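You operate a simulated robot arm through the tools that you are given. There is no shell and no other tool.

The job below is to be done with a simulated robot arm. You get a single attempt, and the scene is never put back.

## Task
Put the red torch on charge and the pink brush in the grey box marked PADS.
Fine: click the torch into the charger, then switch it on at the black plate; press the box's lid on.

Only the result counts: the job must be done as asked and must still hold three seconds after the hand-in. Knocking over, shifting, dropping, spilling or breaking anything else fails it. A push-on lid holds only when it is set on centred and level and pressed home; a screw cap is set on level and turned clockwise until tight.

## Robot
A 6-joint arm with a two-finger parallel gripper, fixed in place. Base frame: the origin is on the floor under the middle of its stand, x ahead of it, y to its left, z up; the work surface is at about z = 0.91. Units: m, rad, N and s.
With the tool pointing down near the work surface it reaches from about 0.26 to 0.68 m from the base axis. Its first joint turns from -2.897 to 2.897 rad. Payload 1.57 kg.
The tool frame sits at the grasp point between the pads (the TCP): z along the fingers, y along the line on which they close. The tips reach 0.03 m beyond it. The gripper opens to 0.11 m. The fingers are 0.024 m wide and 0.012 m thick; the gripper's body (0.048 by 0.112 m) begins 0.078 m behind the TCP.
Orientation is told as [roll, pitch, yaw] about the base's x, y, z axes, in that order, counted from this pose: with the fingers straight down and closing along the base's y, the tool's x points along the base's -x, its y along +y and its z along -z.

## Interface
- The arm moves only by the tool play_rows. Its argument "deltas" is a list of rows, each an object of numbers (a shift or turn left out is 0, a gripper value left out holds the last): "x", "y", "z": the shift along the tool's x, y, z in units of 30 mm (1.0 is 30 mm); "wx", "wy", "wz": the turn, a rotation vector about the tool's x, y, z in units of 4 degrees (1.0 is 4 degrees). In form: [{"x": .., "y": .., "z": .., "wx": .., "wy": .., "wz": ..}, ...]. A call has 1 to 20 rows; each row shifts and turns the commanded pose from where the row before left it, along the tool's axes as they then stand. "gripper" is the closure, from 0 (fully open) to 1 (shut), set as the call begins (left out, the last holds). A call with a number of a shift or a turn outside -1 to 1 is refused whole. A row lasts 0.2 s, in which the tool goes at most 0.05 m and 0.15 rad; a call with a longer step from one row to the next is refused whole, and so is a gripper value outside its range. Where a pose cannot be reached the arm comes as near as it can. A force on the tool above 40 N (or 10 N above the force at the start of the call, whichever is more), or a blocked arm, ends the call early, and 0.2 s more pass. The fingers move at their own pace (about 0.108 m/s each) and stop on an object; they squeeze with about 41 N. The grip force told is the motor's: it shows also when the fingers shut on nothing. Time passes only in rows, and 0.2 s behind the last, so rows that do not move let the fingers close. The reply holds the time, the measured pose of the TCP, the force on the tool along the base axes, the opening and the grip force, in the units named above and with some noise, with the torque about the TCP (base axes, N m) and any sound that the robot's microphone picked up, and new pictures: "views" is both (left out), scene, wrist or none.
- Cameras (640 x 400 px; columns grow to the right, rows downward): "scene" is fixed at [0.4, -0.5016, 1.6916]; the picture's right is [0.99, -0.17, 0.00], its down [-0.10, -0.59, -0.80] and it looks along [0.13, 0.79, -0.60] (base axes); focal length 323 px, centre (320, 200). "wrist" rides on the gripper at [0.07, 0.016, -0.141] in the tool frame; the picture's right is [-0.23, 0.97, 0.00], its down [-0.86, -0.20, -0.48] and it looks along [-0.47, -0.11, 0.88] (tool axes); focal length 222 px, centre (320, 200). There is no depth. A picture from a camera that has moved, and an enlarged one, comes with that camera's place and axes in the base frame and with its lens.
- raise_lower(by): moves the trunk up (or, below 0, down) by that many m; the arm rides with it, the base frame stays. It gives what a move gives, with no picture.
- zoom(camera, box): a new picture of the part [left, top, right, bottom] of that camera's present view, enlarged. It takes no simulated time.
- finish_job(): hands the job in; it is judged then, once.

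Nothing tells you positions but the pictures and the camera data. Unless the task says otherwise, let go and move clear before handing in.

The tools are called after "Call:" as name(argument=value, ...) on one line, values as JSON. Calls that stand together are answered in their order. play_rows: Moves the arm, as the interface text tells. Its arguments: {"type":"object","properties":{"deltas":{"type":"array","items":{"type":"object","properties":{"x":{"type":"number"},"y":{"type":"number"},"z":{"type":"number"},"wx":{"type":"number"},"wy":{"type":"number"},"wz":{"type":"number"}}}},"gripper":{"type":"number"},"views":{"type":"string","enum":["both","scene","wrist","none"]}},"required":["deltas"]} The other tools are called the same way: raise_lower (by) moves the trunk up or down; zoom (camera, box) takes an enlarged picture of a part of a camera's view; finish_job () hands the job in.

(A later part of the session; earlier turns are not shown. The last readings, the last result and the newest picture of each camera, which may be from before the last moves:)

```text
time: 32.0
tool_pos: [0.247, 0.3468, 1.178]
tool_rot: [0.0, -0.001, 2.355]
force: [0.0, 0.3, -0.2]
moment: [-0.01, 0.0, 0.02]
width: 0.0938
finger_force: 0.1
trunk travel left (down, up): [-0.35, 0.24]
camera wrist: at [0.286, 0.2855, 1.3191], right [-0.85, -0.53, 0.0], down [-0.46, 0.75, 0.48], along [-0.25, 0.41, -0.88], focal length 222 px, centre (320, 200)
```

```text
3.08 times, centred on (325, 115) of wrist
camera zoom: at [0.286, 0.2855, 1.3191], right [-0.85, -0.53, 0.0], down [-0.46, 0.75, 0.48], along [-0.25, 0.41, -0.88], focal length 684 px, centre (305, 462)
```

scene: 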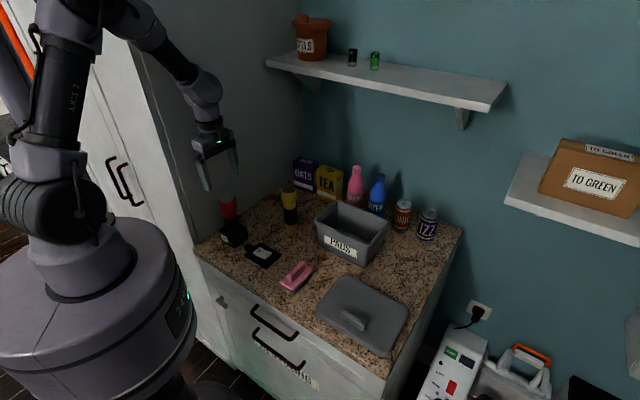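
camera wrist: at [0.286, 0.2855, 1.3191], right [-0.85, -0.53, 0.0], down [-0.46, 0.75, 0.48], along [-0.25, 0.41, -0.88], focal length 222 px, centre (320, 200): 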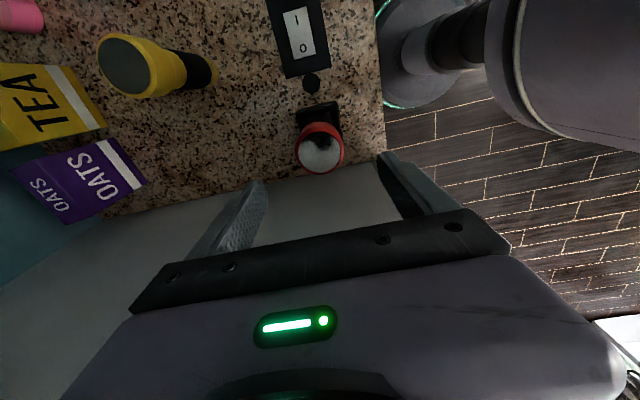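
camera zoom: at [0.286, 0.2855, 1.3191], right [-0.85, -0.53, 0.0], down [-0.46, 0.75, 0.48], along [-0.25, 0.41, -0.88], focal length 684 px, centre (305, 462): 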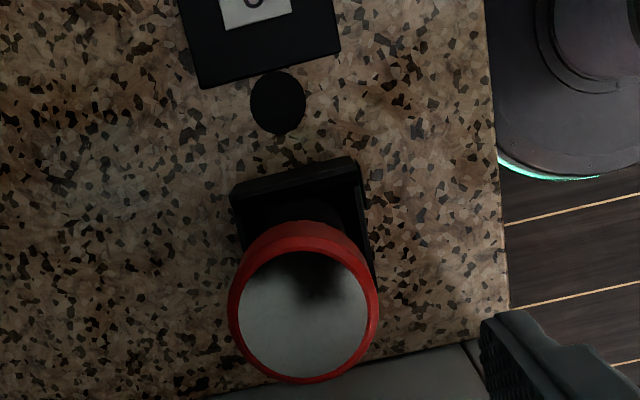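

The torch stands seated in the charger with the LED green. Next I'll close the fingers and go above the "I" end of the rocker, at about (0.355, 0.240).

Call:
play_rows(deltas=[{"x": 0.72}, {"x": 0.72}, {"x": 0.72}, {"x": 0.73}, {"x": 0.73}, {"x": 0.73}, {"x": 0.73, "y": -0.04}, {"z": 0.9}, {"z": 0.9}, {"z": 0.9}, {"z": 0.9}, {"z": 0.9}, {"z": 0.6}, {}], gripper=1, views="both")

Call:
zoom(camera="scene", box=[220, 190, 300, 280])

Call:
zoom(camera="wrist", box=[250, 90, 400, 240])

```text
time: 35.0
tool_pos: [0.3567, 0.2407, 1.0244]
tool_rot: [0.001, -0.001, 2.355]
force: [-0.6, 0.3, -0.2]
moment: [-0.02, -0.03, 0.01]
width: 0.0
finger_force: 21.3
trunk travel left (down, up): [-0.35, 0.24]
camera wrist: at [0.395, 0.1792, 1.1656], right [-0.85, -0.53, 0.0], down [-0.46, 0.75, 0.48], along [-0.25, 0.41, -0.88], focal length 222 px, centre (320, 200)
```

scene: 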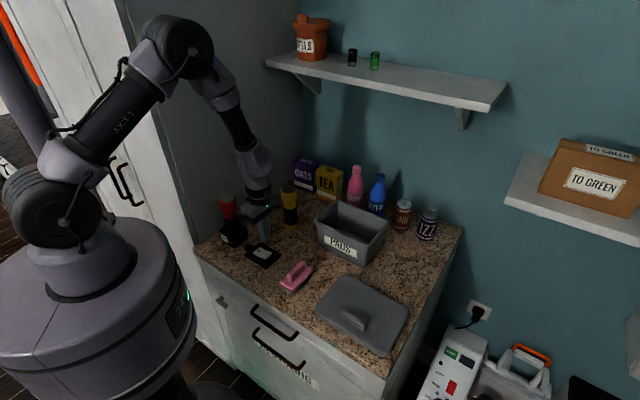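
wrist: 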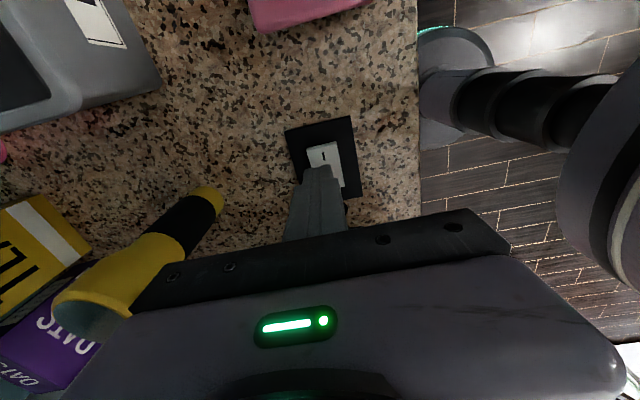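

```text
4.44 times, centred on (260, 235) of scene
camera zoom: at [0.4, -0.5016, 1.6916], right [0.99, -0.17, 0.0], down [-0.1, -0.59, -0.8], along [0.13, 0.79, -0.6], focal length 1437 px, centre (587, 44)
```

zoom: 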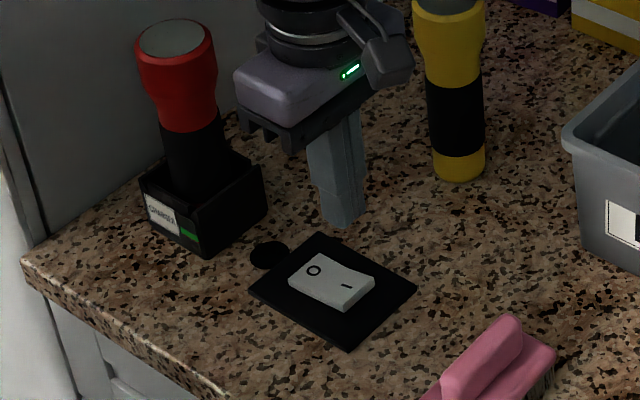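

```text
2.67 times, centred on (325, 165) of wrist
camera zoom: at [0.395, 0.1792, 1.1656], right [-0.85, -0.53, 0.0], down [-0.46, 0.75, 0.48], along [-0.25, 0.41, -0.88], focal length 592 px, centre (307, 293)
```

zoom: 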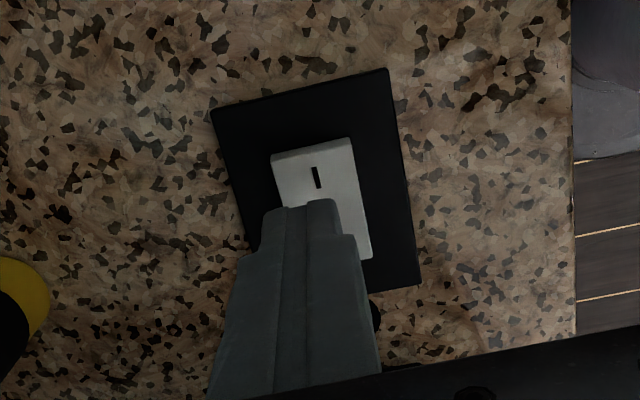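

The fingertip is above the "I" end. I'll trim a few millimetres and descend gently, watching for a click.

Call:
play_rows(deltas=[{"x": -0.15, "y": 0.08, "z": 0.6}, {"z": 0.6}, {"z": 0.5}, {}], views="none")

Call:
zoom(camera="scene", box=[230, 210, 290, 280])

Call:
zoom(camera="wrist", box=[250, 90, 400, 240])

```text
time: 36.0
tool_pos: [0.3527, 0.2433, 0.9737]
tool_rot: [-0.002, -0.001, 2.354]
force: [0.2, -0.2, -0.2]
moment: [-0.01, -0.01, 0.01]
width: 0.0001
finger_force: 21.3
trunk travel left (down, up): [-0.35, 0.24]
```

```text
5.71 times, centred on (260, 245) of scene
camera zoom: at [0.4, -0.5016, 1.6916], right [0.99, -0.17, 0.0], down [-0.1, -0.59, -0.8], along [0.13, 0.79, -0.6], focal length 1848 px, centre (663, -57)
```

zoom: 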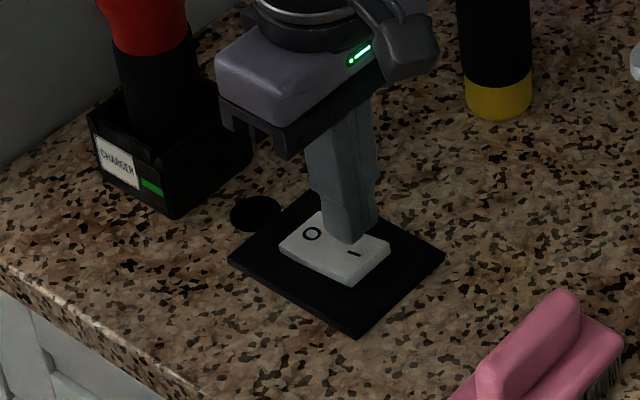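

```text
2.67 times, centred on (325, 165) of wrist
camera zoom: at [0.3902, 0.1811, 1.1151], right [-0.85, -0.53, 0.0], down [-0.46, 0.75, 0.48], along [-0.25, 0.41, -0.88], focal length 592 px, centre (307, 293)
```

zoom: 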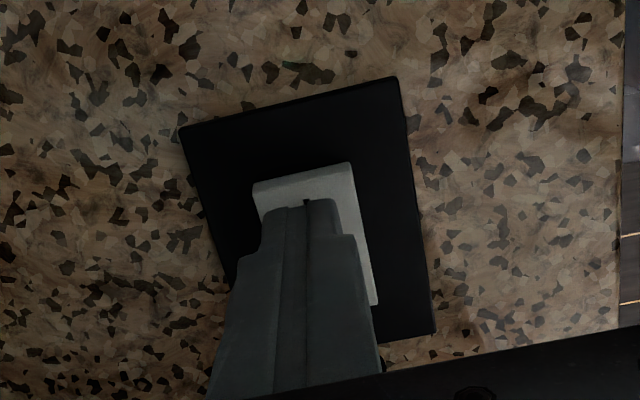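

Call:
play_rows(deltas=[{"z": 0.15}, {"z": 0.1}, {"z": 0.1}, {}], views="none")

Call:
play_rows(deltas=[{"z": 0.07}, {"z": 0.07}, {}], views="none")

```text
time: 37.0
tool_pos: [0.3522, 0.2452, 0.9635]
tool_rot: [-0.001, 0.0, 2.355]
force: [-0.3, 0.3, 0.8]
moment: [-0.05, -0.02, 0.03]
width: 0.0
finger_force: 21.5
trunk travel left (down, up): [-0.35, 0.24]
```

```text
time: 37.8
tool_pos: [0.3522, 0.2434, 0.9583]
tool_rot: [-0.002, 0.001, 2.353]
force: [0.3, -0.7, 0.4]
moment: [-0.02, 0.0, 0.0]
width: 0.0001
finger_force: 20.6
trunk travel left (down, up): [-0.35, 0.24]
```

Call:
play_rows(deltas=[{"z": 0.07}, {}], views="none")

Call:
play_rows(deltas=[{"z": 0.07}, {}], views="none")

Call:
zoom(camera="scene", box=[230, 210, 290, 280])

```text
time: 38.4
tool_pos: [0.3526, 0.2435, 0.957]
tool_rot: [0.0, -0.001, 2.355]
force: [0.3, -0.4, 0.7]
moment: [-0.04, -0.01, 0.01]
width: 0.0
finger_force: 21.0
trunk travel left (down, up): [-0.35, 0.24]
```

```text
time: 39.0
tool_pos: [0.352, 0.2421, 0.9545]
tool_rot: [0.001, 0.001, 2.355]
force: [0.9, 0.3, 0.7]
moment: [-0.01, 0.04, -0.02]
width: 0.0
finger_force: 20.6
trunk travel left (down, up): [-0.35, 0.24]
```

```text
5.71 times, centred on (260, 245) of scene
camera zoom: at [0.4, -0.5016, 1.6916], right [0.99, -0.17, 0.0], down [-0.1, -0.59, -0.8], along [0.13, 0.79, -0.6], focal length 1848 px, centre (663, -57)
```

zoom: 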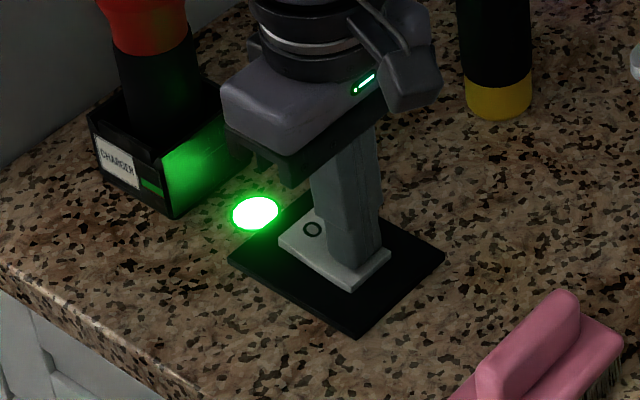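

The indicator lamp has lit green, so the switch is on. I'll press slightly more to be sure it's fully over, then lift and check it stays on.

Call:
play_rows(deltas=[{"z": 0.05}, {}], views="none")

Call:
play_rows(deltas=[{"z": -0.3}, {"z": -0.8}, {"z": -0.9}, {"z": -0.9}, {"z": -0.9}, {"z": -0.9}, {"z": -0.9}], views="both")

Call:
zoom(camera="scene", box=[220, 190, 300, 280])

```text
time: 39.6
tool_pos: [0.3518, 0.2414, 0.954]
tool_rot: [-0.001, -0.001, 2.355]
force: [1.0, 0.2, 18.7]
moment: [0.15, 0.14, -0.15]
width: 0.0
finger_force: 21.3
trunk travel left (down, up): [-0.35, 0.24]
```

```text
time: 41.2
tool_pos: [0.3517, 0.2413, 1.1216]
tool_rot: [0.0, 0.0, 2.358]
force: [-0.1, -0.3, 0.9]
moment: [-0.01, -0.01, -0.03]
width: 0.0
finger_force: 21.4
trunk travel left (down, up): [-0.35, 0.24]
camera wrist: at [0.3898, 0.1798, 1.2632], right [-0.85, -0.53, 0.0], down [-0.46, 0.75, 0.48], along [-0.25, 0.41, -0.88], focal length 222 px, centre (320, 200)
```

scene: 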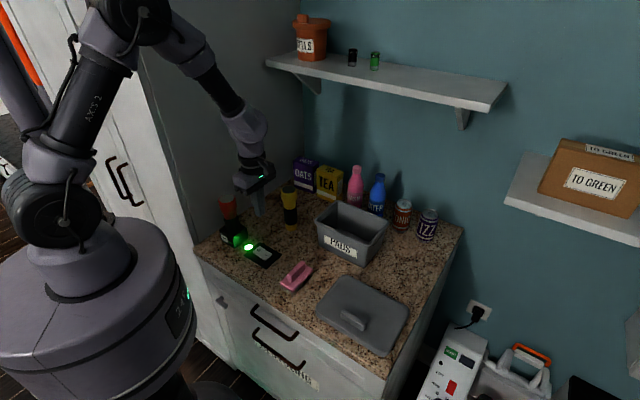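
wrist: 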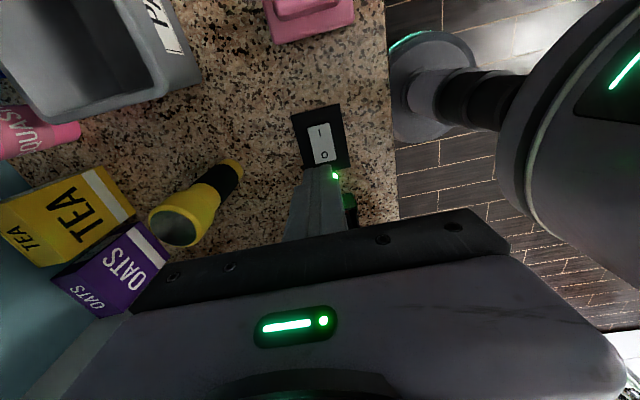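

```text
4.44 times, centred on (260, 235) of scene
camera zoom: at [0.4, -0.5016, 1.6916], right [0.99, -0.17, 0.0], down [-0.1, -0.59, -0.8], along [0.13, 0.79, -0.6], focal length 1437 px, centre (587, 44)
```

zoom: 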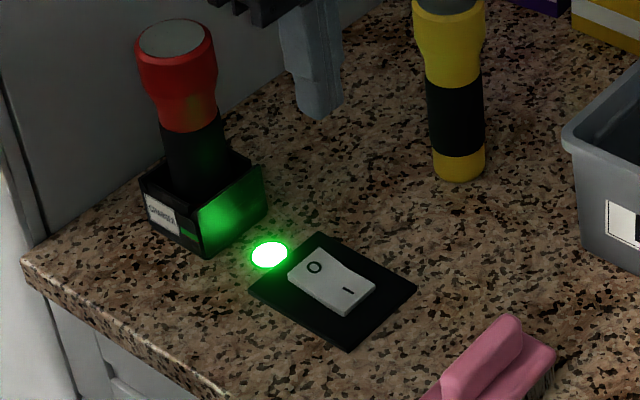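

The torch is charging and the lamp stays lit. Next is the pink brush at about (0.437, 0.13), long axis near 52°. I'll rise, turn the tool back to about 52° and hover over it.

Call:
play_rows(deltas=[{"z": -0.9}, {"z": -0.9}, {"z": -0.9, "wz": 1}, {"wz": 1}, {"wz": 1}, {"wz": 1}, {"wz": 1}, {"wz": 1}, {"wz": 1}, {"wz": 1}, {"wz": 1}, {"wz": 1}, {"wz": 1}, {"wz": 1}, {"wz": 1}, {"wz": 1}, {"wz": 1}, {"wz": 1}, {"wz": 1}, {"wz": 1}], gripper=0, views="none")

Call:
play_rows(deltas=[{"wz": 1}, {"wz": 1}, {"wz": 0.75}], views="both")

```text
time: 45.4
tool_pos: [0.3523, 0.2415, 1.2026]
tool_rot: [0.0, -0.001, 1.098]
force: [-0.6, -0.5, 0.7]
moment: [-0.02, 0.0, -0.01]
width: 0.1102
finger_force: 0.0
trunk travel left (down, up): [-0.35, 0.24]
```

```text
time: 46.2
tool_pos: [0.3516, 0.2436, 1.202]
tool_rot: [0.0, 0.001, 0.906]
force: [-0.6, -0.8, -0.4]
moment: [0.0, -0.03, 0.03]
width: 0.1099
finger_force: 0.0
trunk travel left (down, up): [-0.35, 0.24]
camera wrist: at [0.2964, 0.1967, 1.3436], right [-0.63, 0.78, 0.0], down [0.68, 0.55, 0.48], along [0.37, 0.3, -0.88], focal length 222 px, centre (320, 200)
```

scene: 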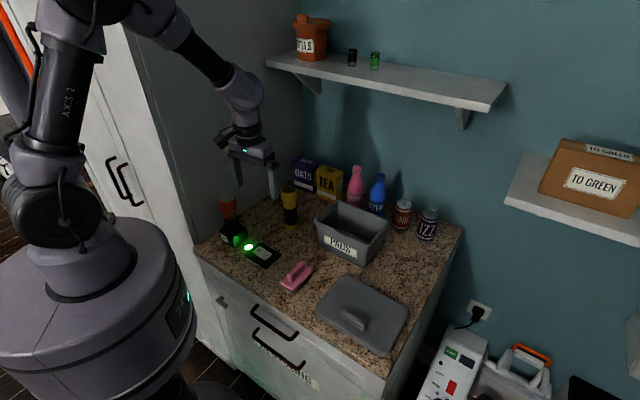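
wrist: 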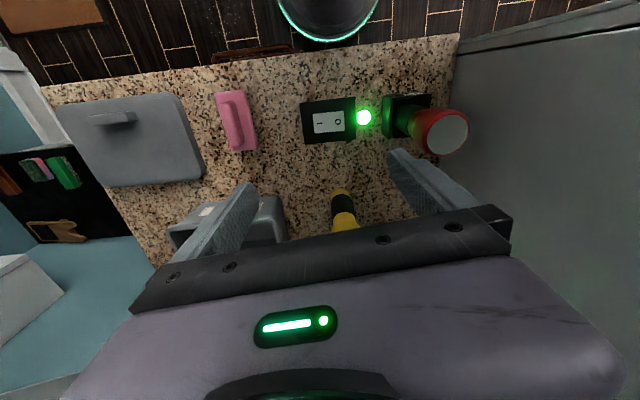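

Call:
play_rows(deltas=[{"x": 0.2, "y": -0.9}, {"x": 0.2, "y": -0.9}, {"x": 0.2, "y": -0.9}, {"x": 0.2, "y": -0.9}, {"x": 0.2, "y": -0.87}, {"z": 0.6}, {"z": 0.6}, {}], views="both")

Call:
zoom(camera="wrist", box=[240, 60, 400, 200])

Call:
zoom(camera="scene", box=[260, 245, 330, 305])

```text
time: 48.0
tool_pos: [0.4384, 0.1371, 1.1665]
tool_rot: [0.001, -0.001, 0.906]
force: [0.5, 0.1, 0.9]
moment: [0.0, 0.01, 0.0]
width: 0.1102
finger_force: 0.0
trunk travel left (down, up): [-0.35, 0.24]
camera wrist: at [0.3829, 0.0906, 1.3079], right [-0.63, 0.78, 0.0], down [0.68, 0.55, 0.48], along [0.37, 0.3, -0.88], focal length 222 px, centre (320, 200)
```

scene: 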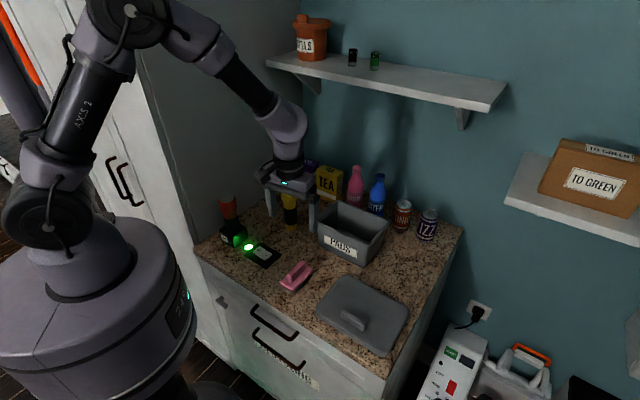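
wrist: 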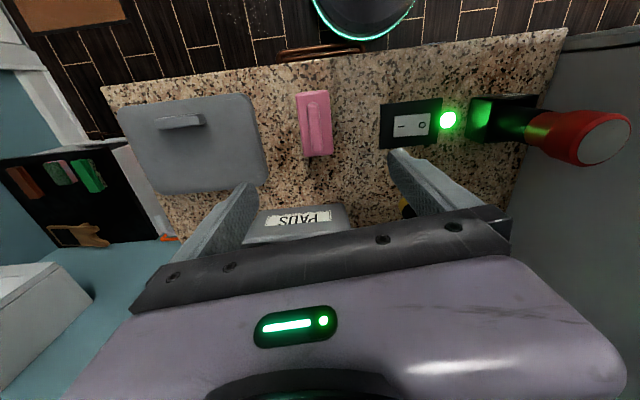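

```text
2.86 times, centred on (320, 130) of wrist
camera zoom: at [0.3829, 0.0906, 1.3079], right [-0.63, 0.78, 0.0], down [0.68, 0.55, 0.48], along [0.37, 0.3, -0.88], focal length 635 px, centre (320, 400)
```

zoom: 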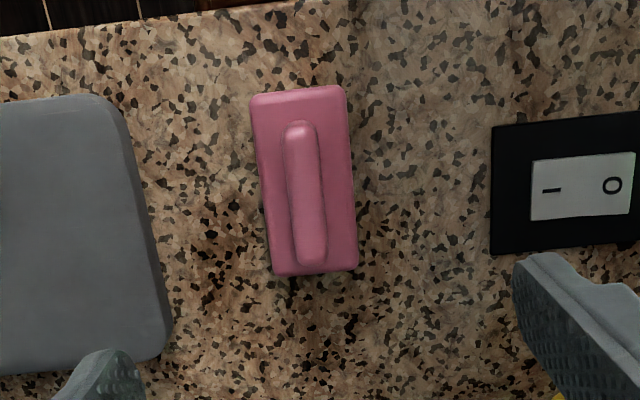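

```text
6.67 times, centred on (295, 275) of scene
camera zoom: at [0.4, -0.5016, 1.6916], right [0.99, -0.17, 0.0], down [-0.1, -0.59, -0.8], along [0.13, 0.79, -0.6], focal length 2156 px, centre (487, -300)
```

zoom: 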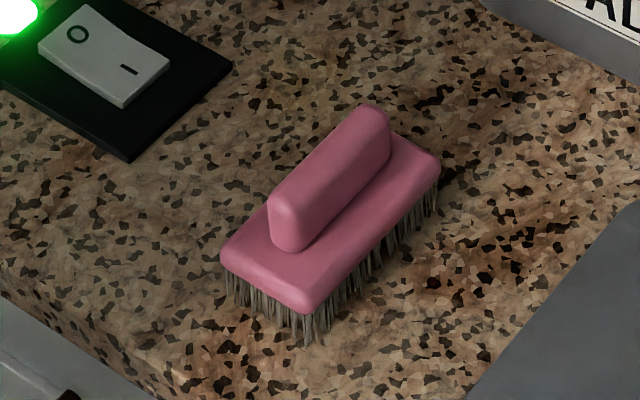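

The brush's handle ridge lies 7.8° off the tool x axis and its centre is a few mm from the TCP. I'll align with it and descend in stages to grip the handle.

Call:
play_rows(deltas=[{"wz": 1}, {"wz": 0.95}, {"x": 0.16, "y": -0.25}, {"z": 0.9}, {"z": 0.9}, {"z": 0.9}, {"z": 0.9}, {}], views="both")

Call:
zoom(camera="wrist", box=[240, 60, 400, 200])

```text
time: 49.8
tool_pos: [0.4413, 0.1267, 1.0577]
tool_rot: [-0.001, 0.002, 0.77]
force: [0.5, -0.3, 0.5]
moment: [0.0, 0.0, 0.0]
width: 0.1102
finger_force: 0.1
trunk travel left (down, up): [-0.35, 0.24]
camera wrist: at [0.3796, 0.0895, 1.1989], right [-0.52, 0.86, 0.0], down [0.75, 0.45, 0.48], along [0.41, 0.25, -0.88], focal length 222 px, centre (320, 200)
```

scene: 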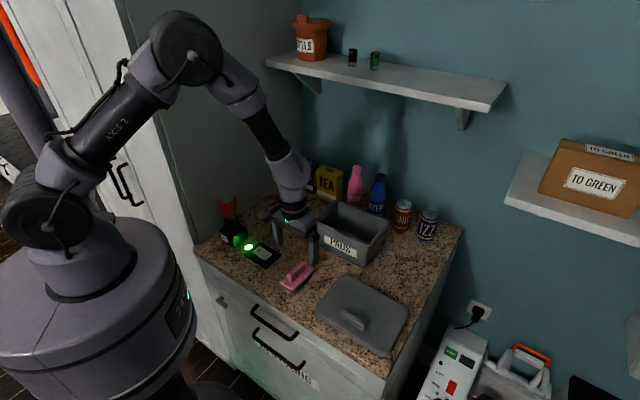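
wrist: 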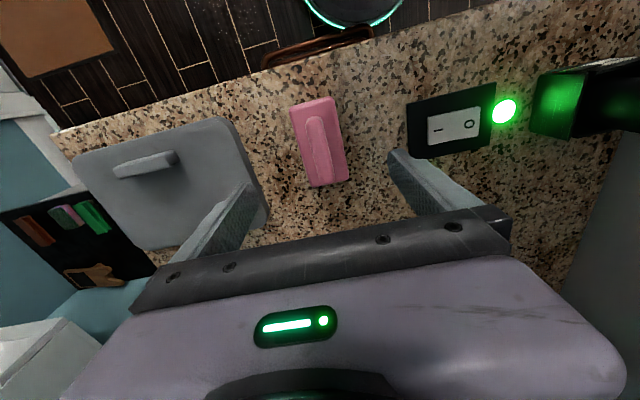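

```text
2.86 times, centred on (320, 130) of wrist
camera zoom: at [0.3796, 0.0895, 1.1989], right [-0.52, 0.86, 0.0], down [0.75, 0.45, 0.48], along [0.41, 0.25, -0.88], focal length 635 px, centre (320, 400)
```

zoom: 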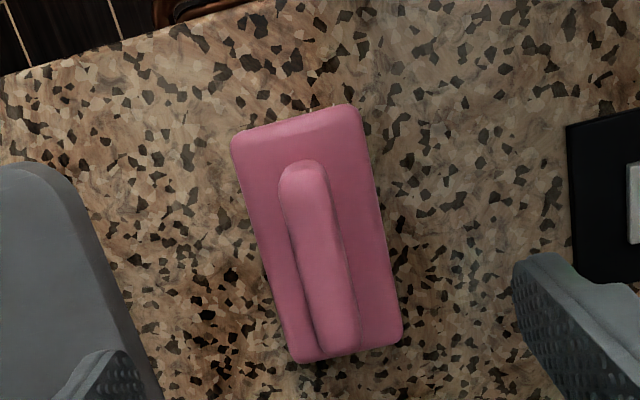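

Call:
play_rows(deltas=[{"wz": 0.5, "z": 0.6}, {"z": 0.6}, {"z": 0.6}, {"z": 0.4}, {"z": 0.25}, {"z": 0.2}, {}], gripper=0.45, views="wrist")

Call:
zoom(camera="scene", box=[260, 235, 330, 305])

```text
time: 51.4
tool_pos: [0.441, 0.1274, 0.9797]
tool_rot: [0.0, -0.001, 0.734]
force: [0.3, -1.2, -0.3]
moment: [0.03, -0.02, 0.01]
width: 0.0605
finger_force: 0.0
trunk travel left (down, up): [-0.35, 0.24]
camera wrist: at [0.3787, 0.092, 1.1205], right [-0.48, 0.87, 0.0], down [0.77, 0.43, 0.48], along [0.42, 0.23, -0.88], focal length 222 px, centre (320, 200)
```

wrist: 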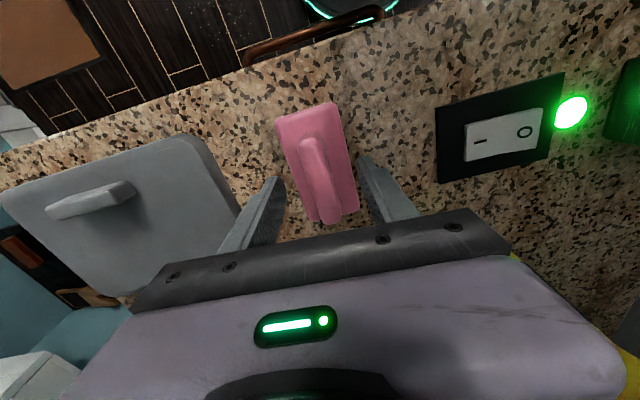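

```text
5.71 times, centred on (295, 270) of scene
camera zoom: at [0.4, -0.5016, 1.6916], right [0.99, -0.17, 0.0], down [-0.1, -0.59, -0.8], along [0.13, 0.79, -0.6], focal length 1848 px, centre (463, -200)
```

zoom: 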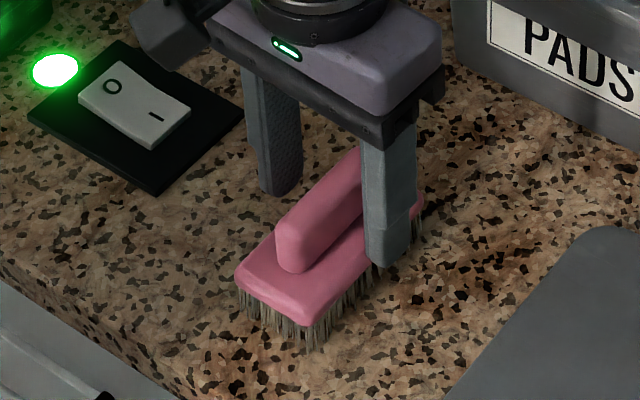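

Call:
play_rows(deltas=[{"z": 0.07}, {"z": 0.07}, {}], views="none")

Call:
play_rows(deltas=[{}, {}, {}, {}], gripper=1, views="wrist")

Call:
zoom(camera="scene", box=[260, 235, 330, 305])

```text
time: 52.2
tool_pos: [0.4406, 0.1264, 0.9749]
tool_rot: [0.001, -0.001, 0.734]
force: [-0.5, -0.4, -0.5]
moment: [0.01, -0.02, -0.02]
width: 0.0606
finger_force: 0.1
trunk travel left (down, up): [-0.35, 0.24]
```

```text
time: 53.2
tool_pos: [0.4418, 0.1277, 0.9742]
tool_rot: [0.001, -0.001, 0.736]
force: [0.4, -0.7, -0.5]
moment: [0.01, -0.03, -0.05]
width: 0.0172
finger_force: 32.0
trunk travel left (down, up): [-0.35, 0.24]
camera wrist: at [0.3791, 0.0918, 1.116], right [-0.48, 0.87, 0.0], down [0.77, 0.43, 0.48], along [0.42, 0.23, -0.88], focal length 222 px, centre (320, 200)
```

wrist: 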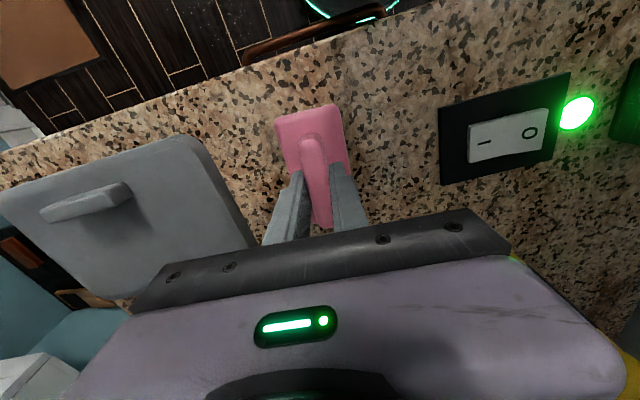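

```text
5.71 times, centred on (295, 270) of scene
camera zoom: at [0.4, -0.5016, 1.6916], right [0.99, -0.17, 0.0], down [-0.1, -0.59, -0.8], along [0.13, 0.79, -0.6], focal length 1848 px, centre (463, -200)
```

zoom: 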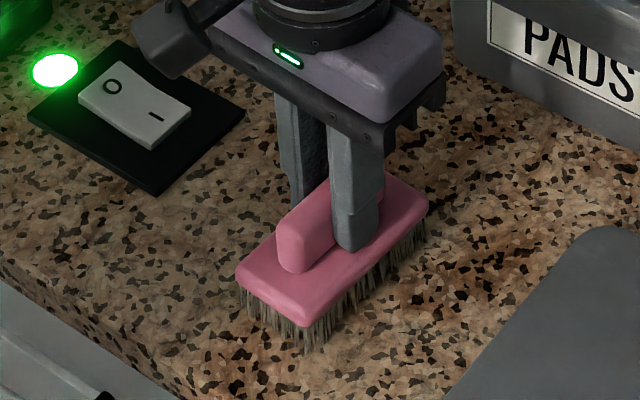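

The handle is held. I'll lift straight up and get a fresh look at the box.

Call:
play_rows(deltas=[{"z": -0.3}, {"z": -0.8}, {"z": -0.9}, {"z": -0.9}, {"z": -0.9}, {"z": -0.9}, {"z": -0.9}, {"z": -0.9}, {"z": -0.9}, {}], views="both")

Call:
zoom(camera="scene", box=[300, 180, 410, 280])

Call:
zoom(camera="scene", box=[300, 260, 420, 370])

```text
time: 55.4
tool_pos: [0.4404, 0.1282, 1.1973]
tool_rot: [0.001, 0.0, 0.736]
force: [-0.2, -0.2, -0.8]
moment: [0.01, 0.01, 0.0]
width: 0.0177
finger_force: 32.1
trunk travel left (down, up): [-0.35, 0.24]
camera wrist: at [0.3787, 0.092, 1.3385], right [-0.49, 0.87, 0.0], down [0.77, 0.43, 0.48], along [0.42, 0.23, -0.88], focal length 222 px, centre (320, 200)
```

scene: 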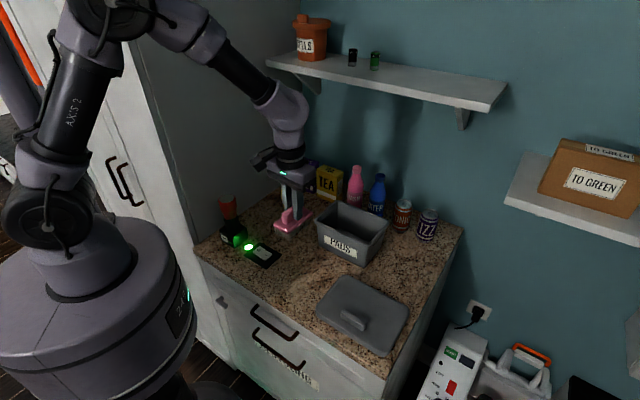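
wrist: 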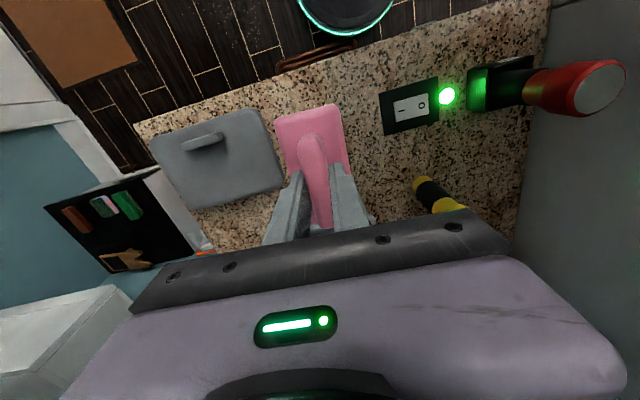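

```text
4.00 times, centred on (355, 230) of scene
camera zoom: at [0.4, -0.5016, 1.6916], right [0.99, -0.17, 0.0], down [-0.1, -0.59, -0.8], along [0.13, 0.79, -0.6], focal length 1293 px, centre (180, 80)
```

zoom: 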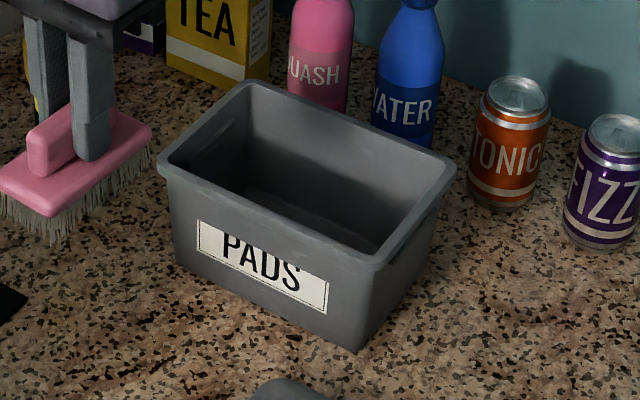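

```text
3.64 times, centred on (360, 315) of scene
camera zoom: at [0.4, -0.5016, 1.6916], right [0.99, -0.17, 0.0], down [-0.1, -0.59, -0.8], along [0.13, 0.79, -0.6], focal length 1176 px, centre (174, -218)
```

zoom: 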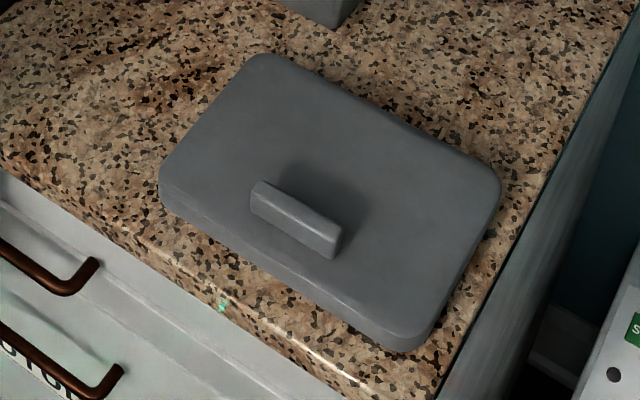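

The box rim sits near z 1.02 and is centred at about (0.631, 0.252), long axis along the counter. The brush fits best lengthwise, so I'll turn the tool to 135° and carry it over the box.

Call:
play_rows(deltas=[{"wz": -1}, {"wz": -1}, {"wz": -1}, {"wz": -1}, {"wz": -1}, {"wz": -1}, {"wz": -1}, {"wz": -1}, {"wz": -1}, {"wz": -1}, {"wz": -1}, {"wz": -1}, {"wz": -1}, {"wz": -1}, {"wz": -1}, {"wz": -1}, {"wz": -1}, {"wz": -1}, {"wz": -1}, {"wz": -1}], views="none")

Call:
play_rows(deltas=[{"wz": -1}, {"wz": -1}, {"wz": -1}, {"wz": -0.2}, {}], views="both")

```text
time: 59.6
tool_pos: [0.4414, 0.1276, 1.1979]
tool_rot: [0.0, -0.001, 2.133]
force: [0.1, -0.6, -1.4]
moment: [0.01, 0.02, -0.02]
width: 0.0176
finger_force: 32.2
trunk travel left (down, up): [-0.35, 0.24]
```

```text
time: 60.8
tool_pos: [0.4403, 0.1285, 1.1969]
tool_rot: [-0.001, 0.0, 2.356]
force: [-0.3, -0.3, -1.0]
moment: [-0.02, -0.04, 0.03]
width: 0.0173
finger_force: 32.0
trunk travel left (down, up): [-0.35, 0.24]
camera wrist: at [0.479, 0.0657, 1.338], right [-0.85, -0.53, 0.0], down [-0.46, 0.75, 0.48], along [-0.25, 0.41, -0.88], focal length 222 px, centre (320, 200)
```

scene: 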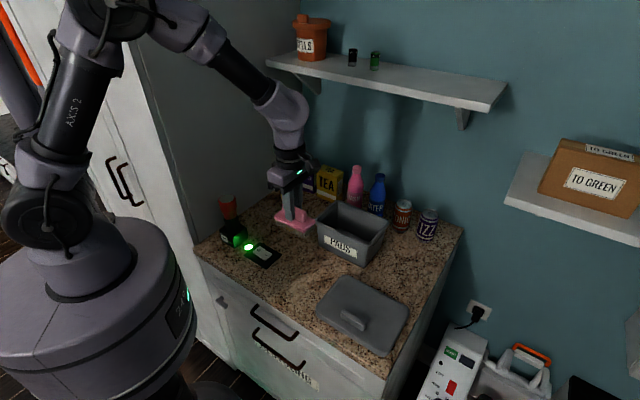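
wrist: 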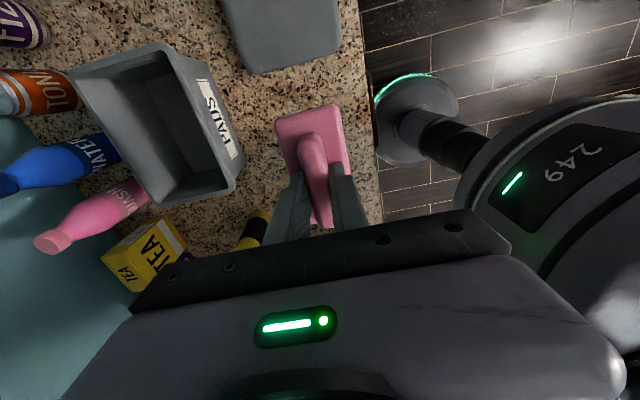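

Call:
zoom(camera="wrist", box=[60, 20, 260, 220])

```text
2.00 times, centred on (160, 120) of wrist
camera zoom: at [0.479, 0.0657, 1.338], right [-0.85, -0.53, 0.0], down [-0.46, 0.75, 0.48], along [-0.25, 0.41, -0.88], focal length 444 px, centre (640, 360)
```

zoom: 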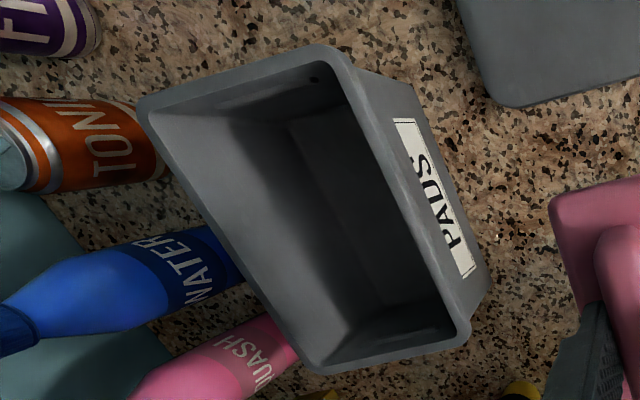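

Call:
play_rows(deltas=[{"x": 0.2, "y": -0.88}, {"x": 0.2, "y": -0.88}, {"x": 0.2, "y": -0.88}, {"x": 0.2, "y": -0.88}, {"x": 0.2, "y": -0.88}, {"x": 0.2, "y": -0.88}, {"x": 0.2, "y": -0.88}, {"x": 0.18, "y": -0.9}, {}], views="both")

Call:
zoom(camera="wrist", box=[200, 30, 440, 250])

Call:
zoom(camera="scene", box=[300, 170, 420, 280])

```text
time: 62.8
tool_pos: [0.6243, 0.2433, 1.1974]
tool_rot: [0.0, 0.0, 2.354]
force: [0.0, -1.1, -0.5]
moment: [0.01, -0.01, 0.02]
width: 0.0171
finger_force: 32.2
trunk travel left (down, up): [-0.35, 0.24]
camera wrist: at [0.6614, 0.1814, 1.3385], right [-0.85, -0.53, 0.0], down [-0.46, 0.75, 0.48], along [-0.25, 0.41, -0.88], focal length 222 px, centre (320, 200)
```

scene: 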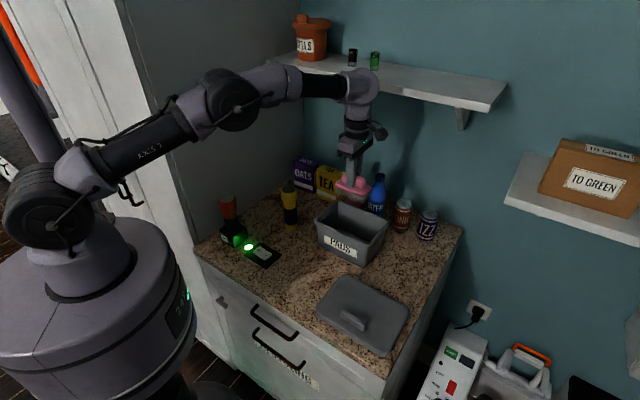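
wrist: 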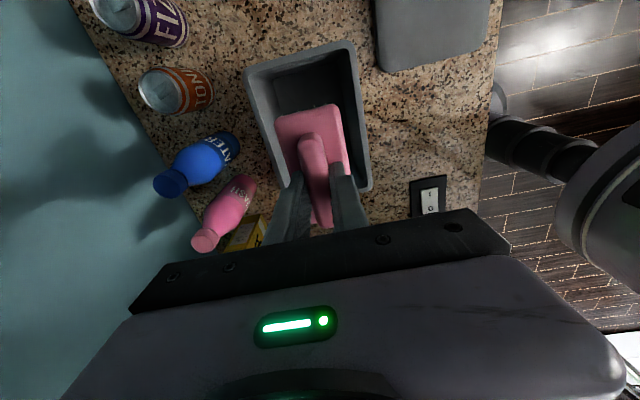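

```text
1.82 times, centred on (320, 140) of wrist
camera zoom: at [0.6614, 0.1814, 1.3385], right [-0.85, -0.53, 0.0], down [-0.46, 0.75, 0.48], along [-0.25, 0.41, -0.88], focal length 404 px, centre (320, 309)
```

zoom: 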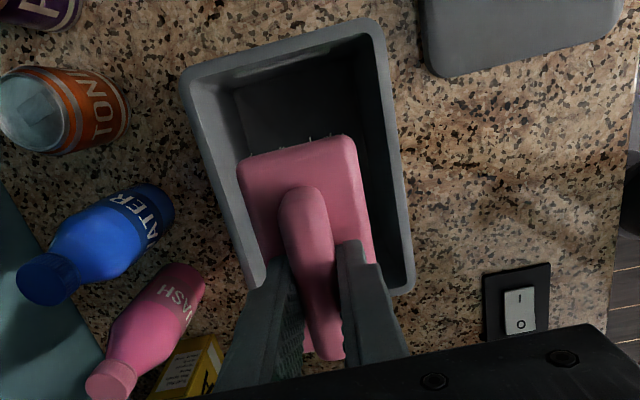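

```text
3.64 times, centred on (360, 225) of scene
camera zoom: at [0.4, -0.5016, 1.6916], right [0.99, -0.17, 0.0], down [-0.1, -0.59, -0.8], along [0.13, 0.79, -0.6], focal length 1176 px, centre (174, 109)
```

zoom: 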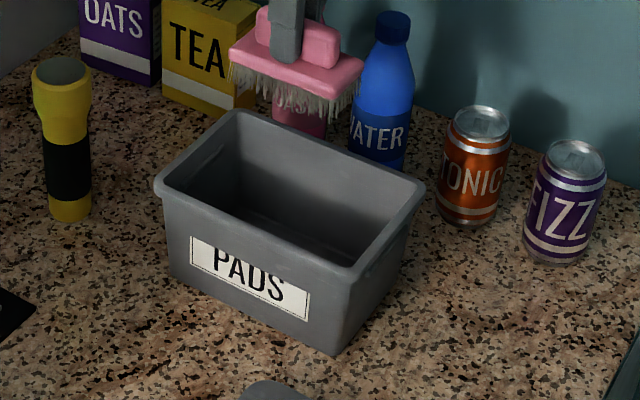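

The brush is centred over the open box, which I now place at (0.630, 0.250). I'll lower it in.

Call:
play_rows(deltas=[{"z": 0.9}, {"z": 0.9}, {"z": 0.9}, {"z": 0.9}, {"z": 0.9}, {"z": 0.9}, {"z": 0.7}, {}], views="both")

Call:
zoom(camera="scene", box=[300, 170, 420, 280])

```text
time: 64.6
tool_pos: [0.6241, 0.2436, 1.0139]
tool_rot: [0.0, -0.001, 2.354]
force: [0.0, -0.5, -0.8]
moment: [0.0, 0.02, 0.0]
width: 0.0175
finger_force: 32.4
trunk travel left (down, up): [-0.35, 0.24]
camera wrist: at [0.6619, 0.1816, 1.1545], right [-0.85, -0.53, 0.0], down [-0.46, 0.75, 0.48], along [-0.25, 0.41, -0.88], focal length 222 px, centre (320, 200)
```

scene: 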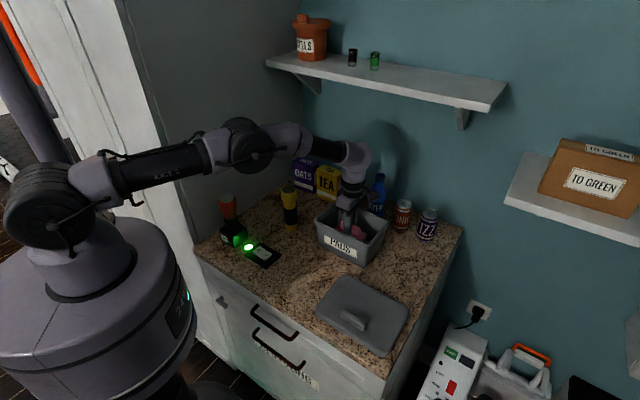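
wrist: 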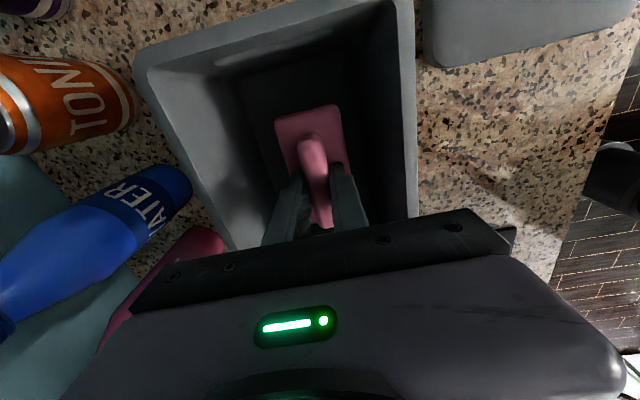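

```text
3.64 times, centred on (360, 225) of scene
camera zoom: at [0.4, -0.5016, 1.6916], right [0.99, -0.17, 0.0], down [-0.1, -0.59, -0.8], along [0.13, 0.79, -0.6], focal length 1176 px, centre (174, 109)
```

zoom: 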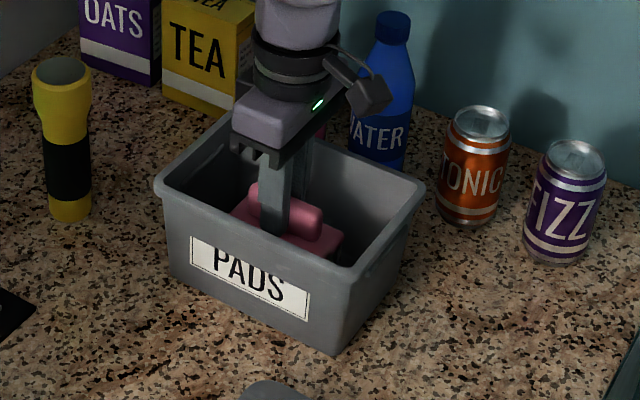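

Call:
play_rows(deltas=[{"z": 0.3}, {"z": 0.3}, {"z": 0.2}, {}], views="none")

Call:
play_rows(deltas=[{"z": 0.1}, {"z": 0.1}, {}], views="none")

```text
time: 65.6
tool_pos: [0.6253, 0.2447, 0.9902]
tool_rot: [-0.002, 0.001, 2.354]
force: [0.3, -0.5, -1.2]
moment: [-0.01, -0.01, -0.03]
width: 0.017
finger_force: 32.6
trunk travel left (down, up): [-0.35, 0.24]
```

```text
time: 66.4
tool_pos: [0.6255, 0.2429, 0.9833]
tool_rot: [-0.001, 0.001, 2.354]
force: [-0.6, -0.3, -1.0]
moment: [0.01, -0.04, 0.01]
width: 0.0173
finger_force: 31.5
trunk travel left (down, up): [-0.35, 0.24]
```

Call:
play_rows(deltas=[{"z": 0.08}, {}], views="none")

Call:
play_rows(deltas=[{"z": 0.08}, {}], views="none")

```text
time: 67.0
tool_pos: [0.6256, 0.2431, 0.9822]
tool_rot: [0.0, 0.0, 2.354]
force: [0.5, 0.1, -0.3]
moment: [0.0, 0.0, 0.02]
width: 0.0171
finger_force: 32.3
trunk travel left (down, up): [-0.35, 0.24]
```

```text
time: 67.6
tool_pos: [0.6228, 0.2424, 0.9796]
tool_rot: [0.001, 0.001, 2.353]
force: [1.8, 0.6, -1.2]
moment: [0.02, 0.0, -0.06]
width: 0.0173
finger_force: 32.3
trunk travel left (down, up): [-0.35, 0.24]
```

Call:
play_rows(deltas=[{"z": 0.06}, {}], views="none")

Call:
play_rows(deltas=[{"z": 0.05}, {}], views="scene")

```text
time: 68.2
tool_pos: [0.6244, 0.2428, 0.9795]
tool_rot: [-0.001, -0.003, 2.353]
force: [1.4, 2.2, 10.5]
moment: [0.19, 0.18, 0.0]
width: 0.0169
finger_force: 32.3
trunk travel left (down, up): [-0.35, 0.24]
```

```text
time: 68.8
tool_pos: [0.6249, 0.2441, 0.9788]
tool_rot: [-0.004, 0.003, 2.357]
force: [5.1, 3.3, 25.2]
moment: [0.05, -0.05, 0.01]
width: 0.0175
finger_force: 32.8
trunk travel left (down, up): [-0.35, 0.24]
```

scene: 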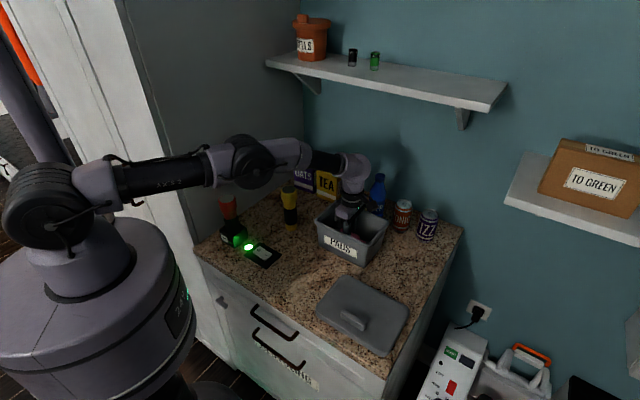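

The brush is on the box floor. I'll ease off, release and rise.

Call:
play_rows(deltas=[{"z": -0.08}, {}], views="none")

Call:
play_rows(deltas=[{}, {}, {}], gripper=0.6, views="none")

Call:
play_rows(deltas=[{"z": -0.3}, {"z": -0.8}, {"z": -0.9}, {"z": -0.9}, {"z": -0.9}, {"z": -0.9}, {"z": -0.9}, {"z": -0.9}, {}], views="both")

Call:
zoom(camera="wrist", box=[200, 30, 440, 250])

Call:
zoom(camera="scene", box=[300, 170, 420, 280])

```text
time: 69.4
tool_pos: [0.6235, 0.2437, 0.977]
tool_rot: [0.001, 0.0, 2.355]
force: [1.5, 0.8, 8.8]
moment: [-0.3, -0.49, 0.09]
width: 0.0171
finger_force: 31.8
trunk travel left (down, up): [-0.35, 0.24]
```

```text
time: 70.2
tool_pos: [0.6246, 0.2432, 0.9781]
tool_rot: [0.001, 0.001, 2.355]
force: [0.1, 0.1, 0.2]
moment: [0.0, 0.01, 0.03]
width: 0.0436
finger_force: 0.1
trunk travel left (down, up): [-0.35, 0.24]
```

```text
time: 72.2
tool_pos: [0.6241, 0.2423, 1.1738]
tool_rot: [-0.001, 0.0, 2.355]
force: [0.5, 0.0, -0.6]
moment: [0.02, 0.02, 0.01]
width: 0.0437
finger_force: 0.1
trunk travel left (down, up): [-0.35, 0.24]
camera wrist: at [0.6624, 0.1815, 1.3147], right [-0.85, -0.53, 0.0], down [-0.46, 0.75, 0.48], along [-0.25, 0.41, -0.88], focal length 222 px, centre (320, 200)
```

scene: 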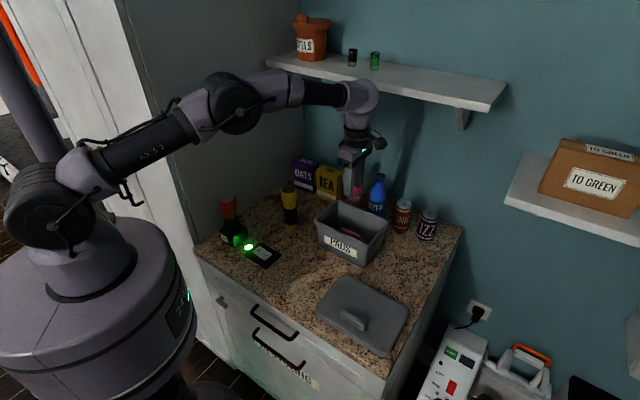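
wrist: 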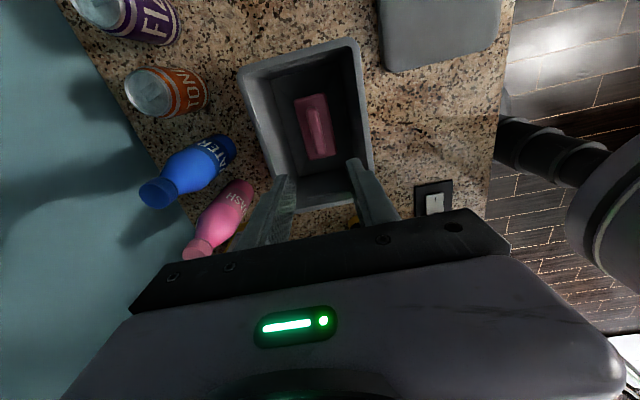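

```text
1.82 times, centred on (320, 140) of wrist
camera zoom: at [0.6624, 0.1815, 1.3147], right [-0.85, -0.53, 0.0], down [-0.46, 0.75, 0.48], along [-0.25, 0.41, -0.88], focal length 404 px, centre (320, 309)
```

zoom: 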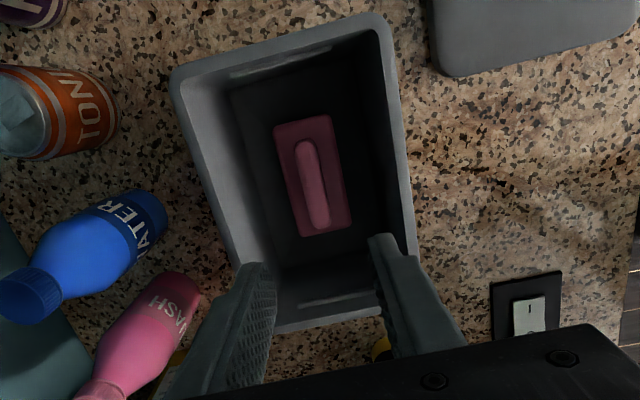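

```text
3.64 times, centred on (360, 225) of scene
camera zoom: at [0.4, -0.5016, 1.6916], right [0.99, -0.17, 0.0], down [-0.1, -0.59, -0.8], along [0.13, 0.79, -0.6], focal length 1176 px, centre (174, 109)
```

zoom: 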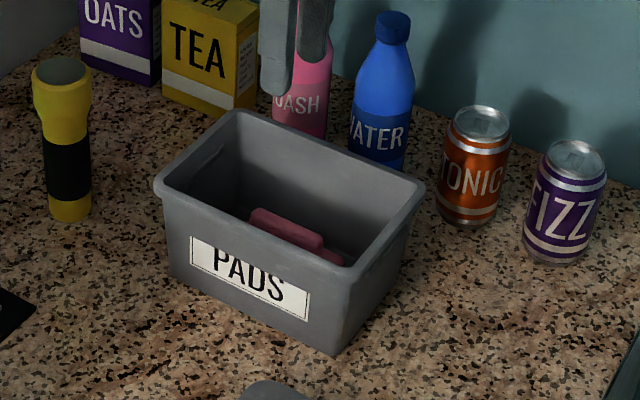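

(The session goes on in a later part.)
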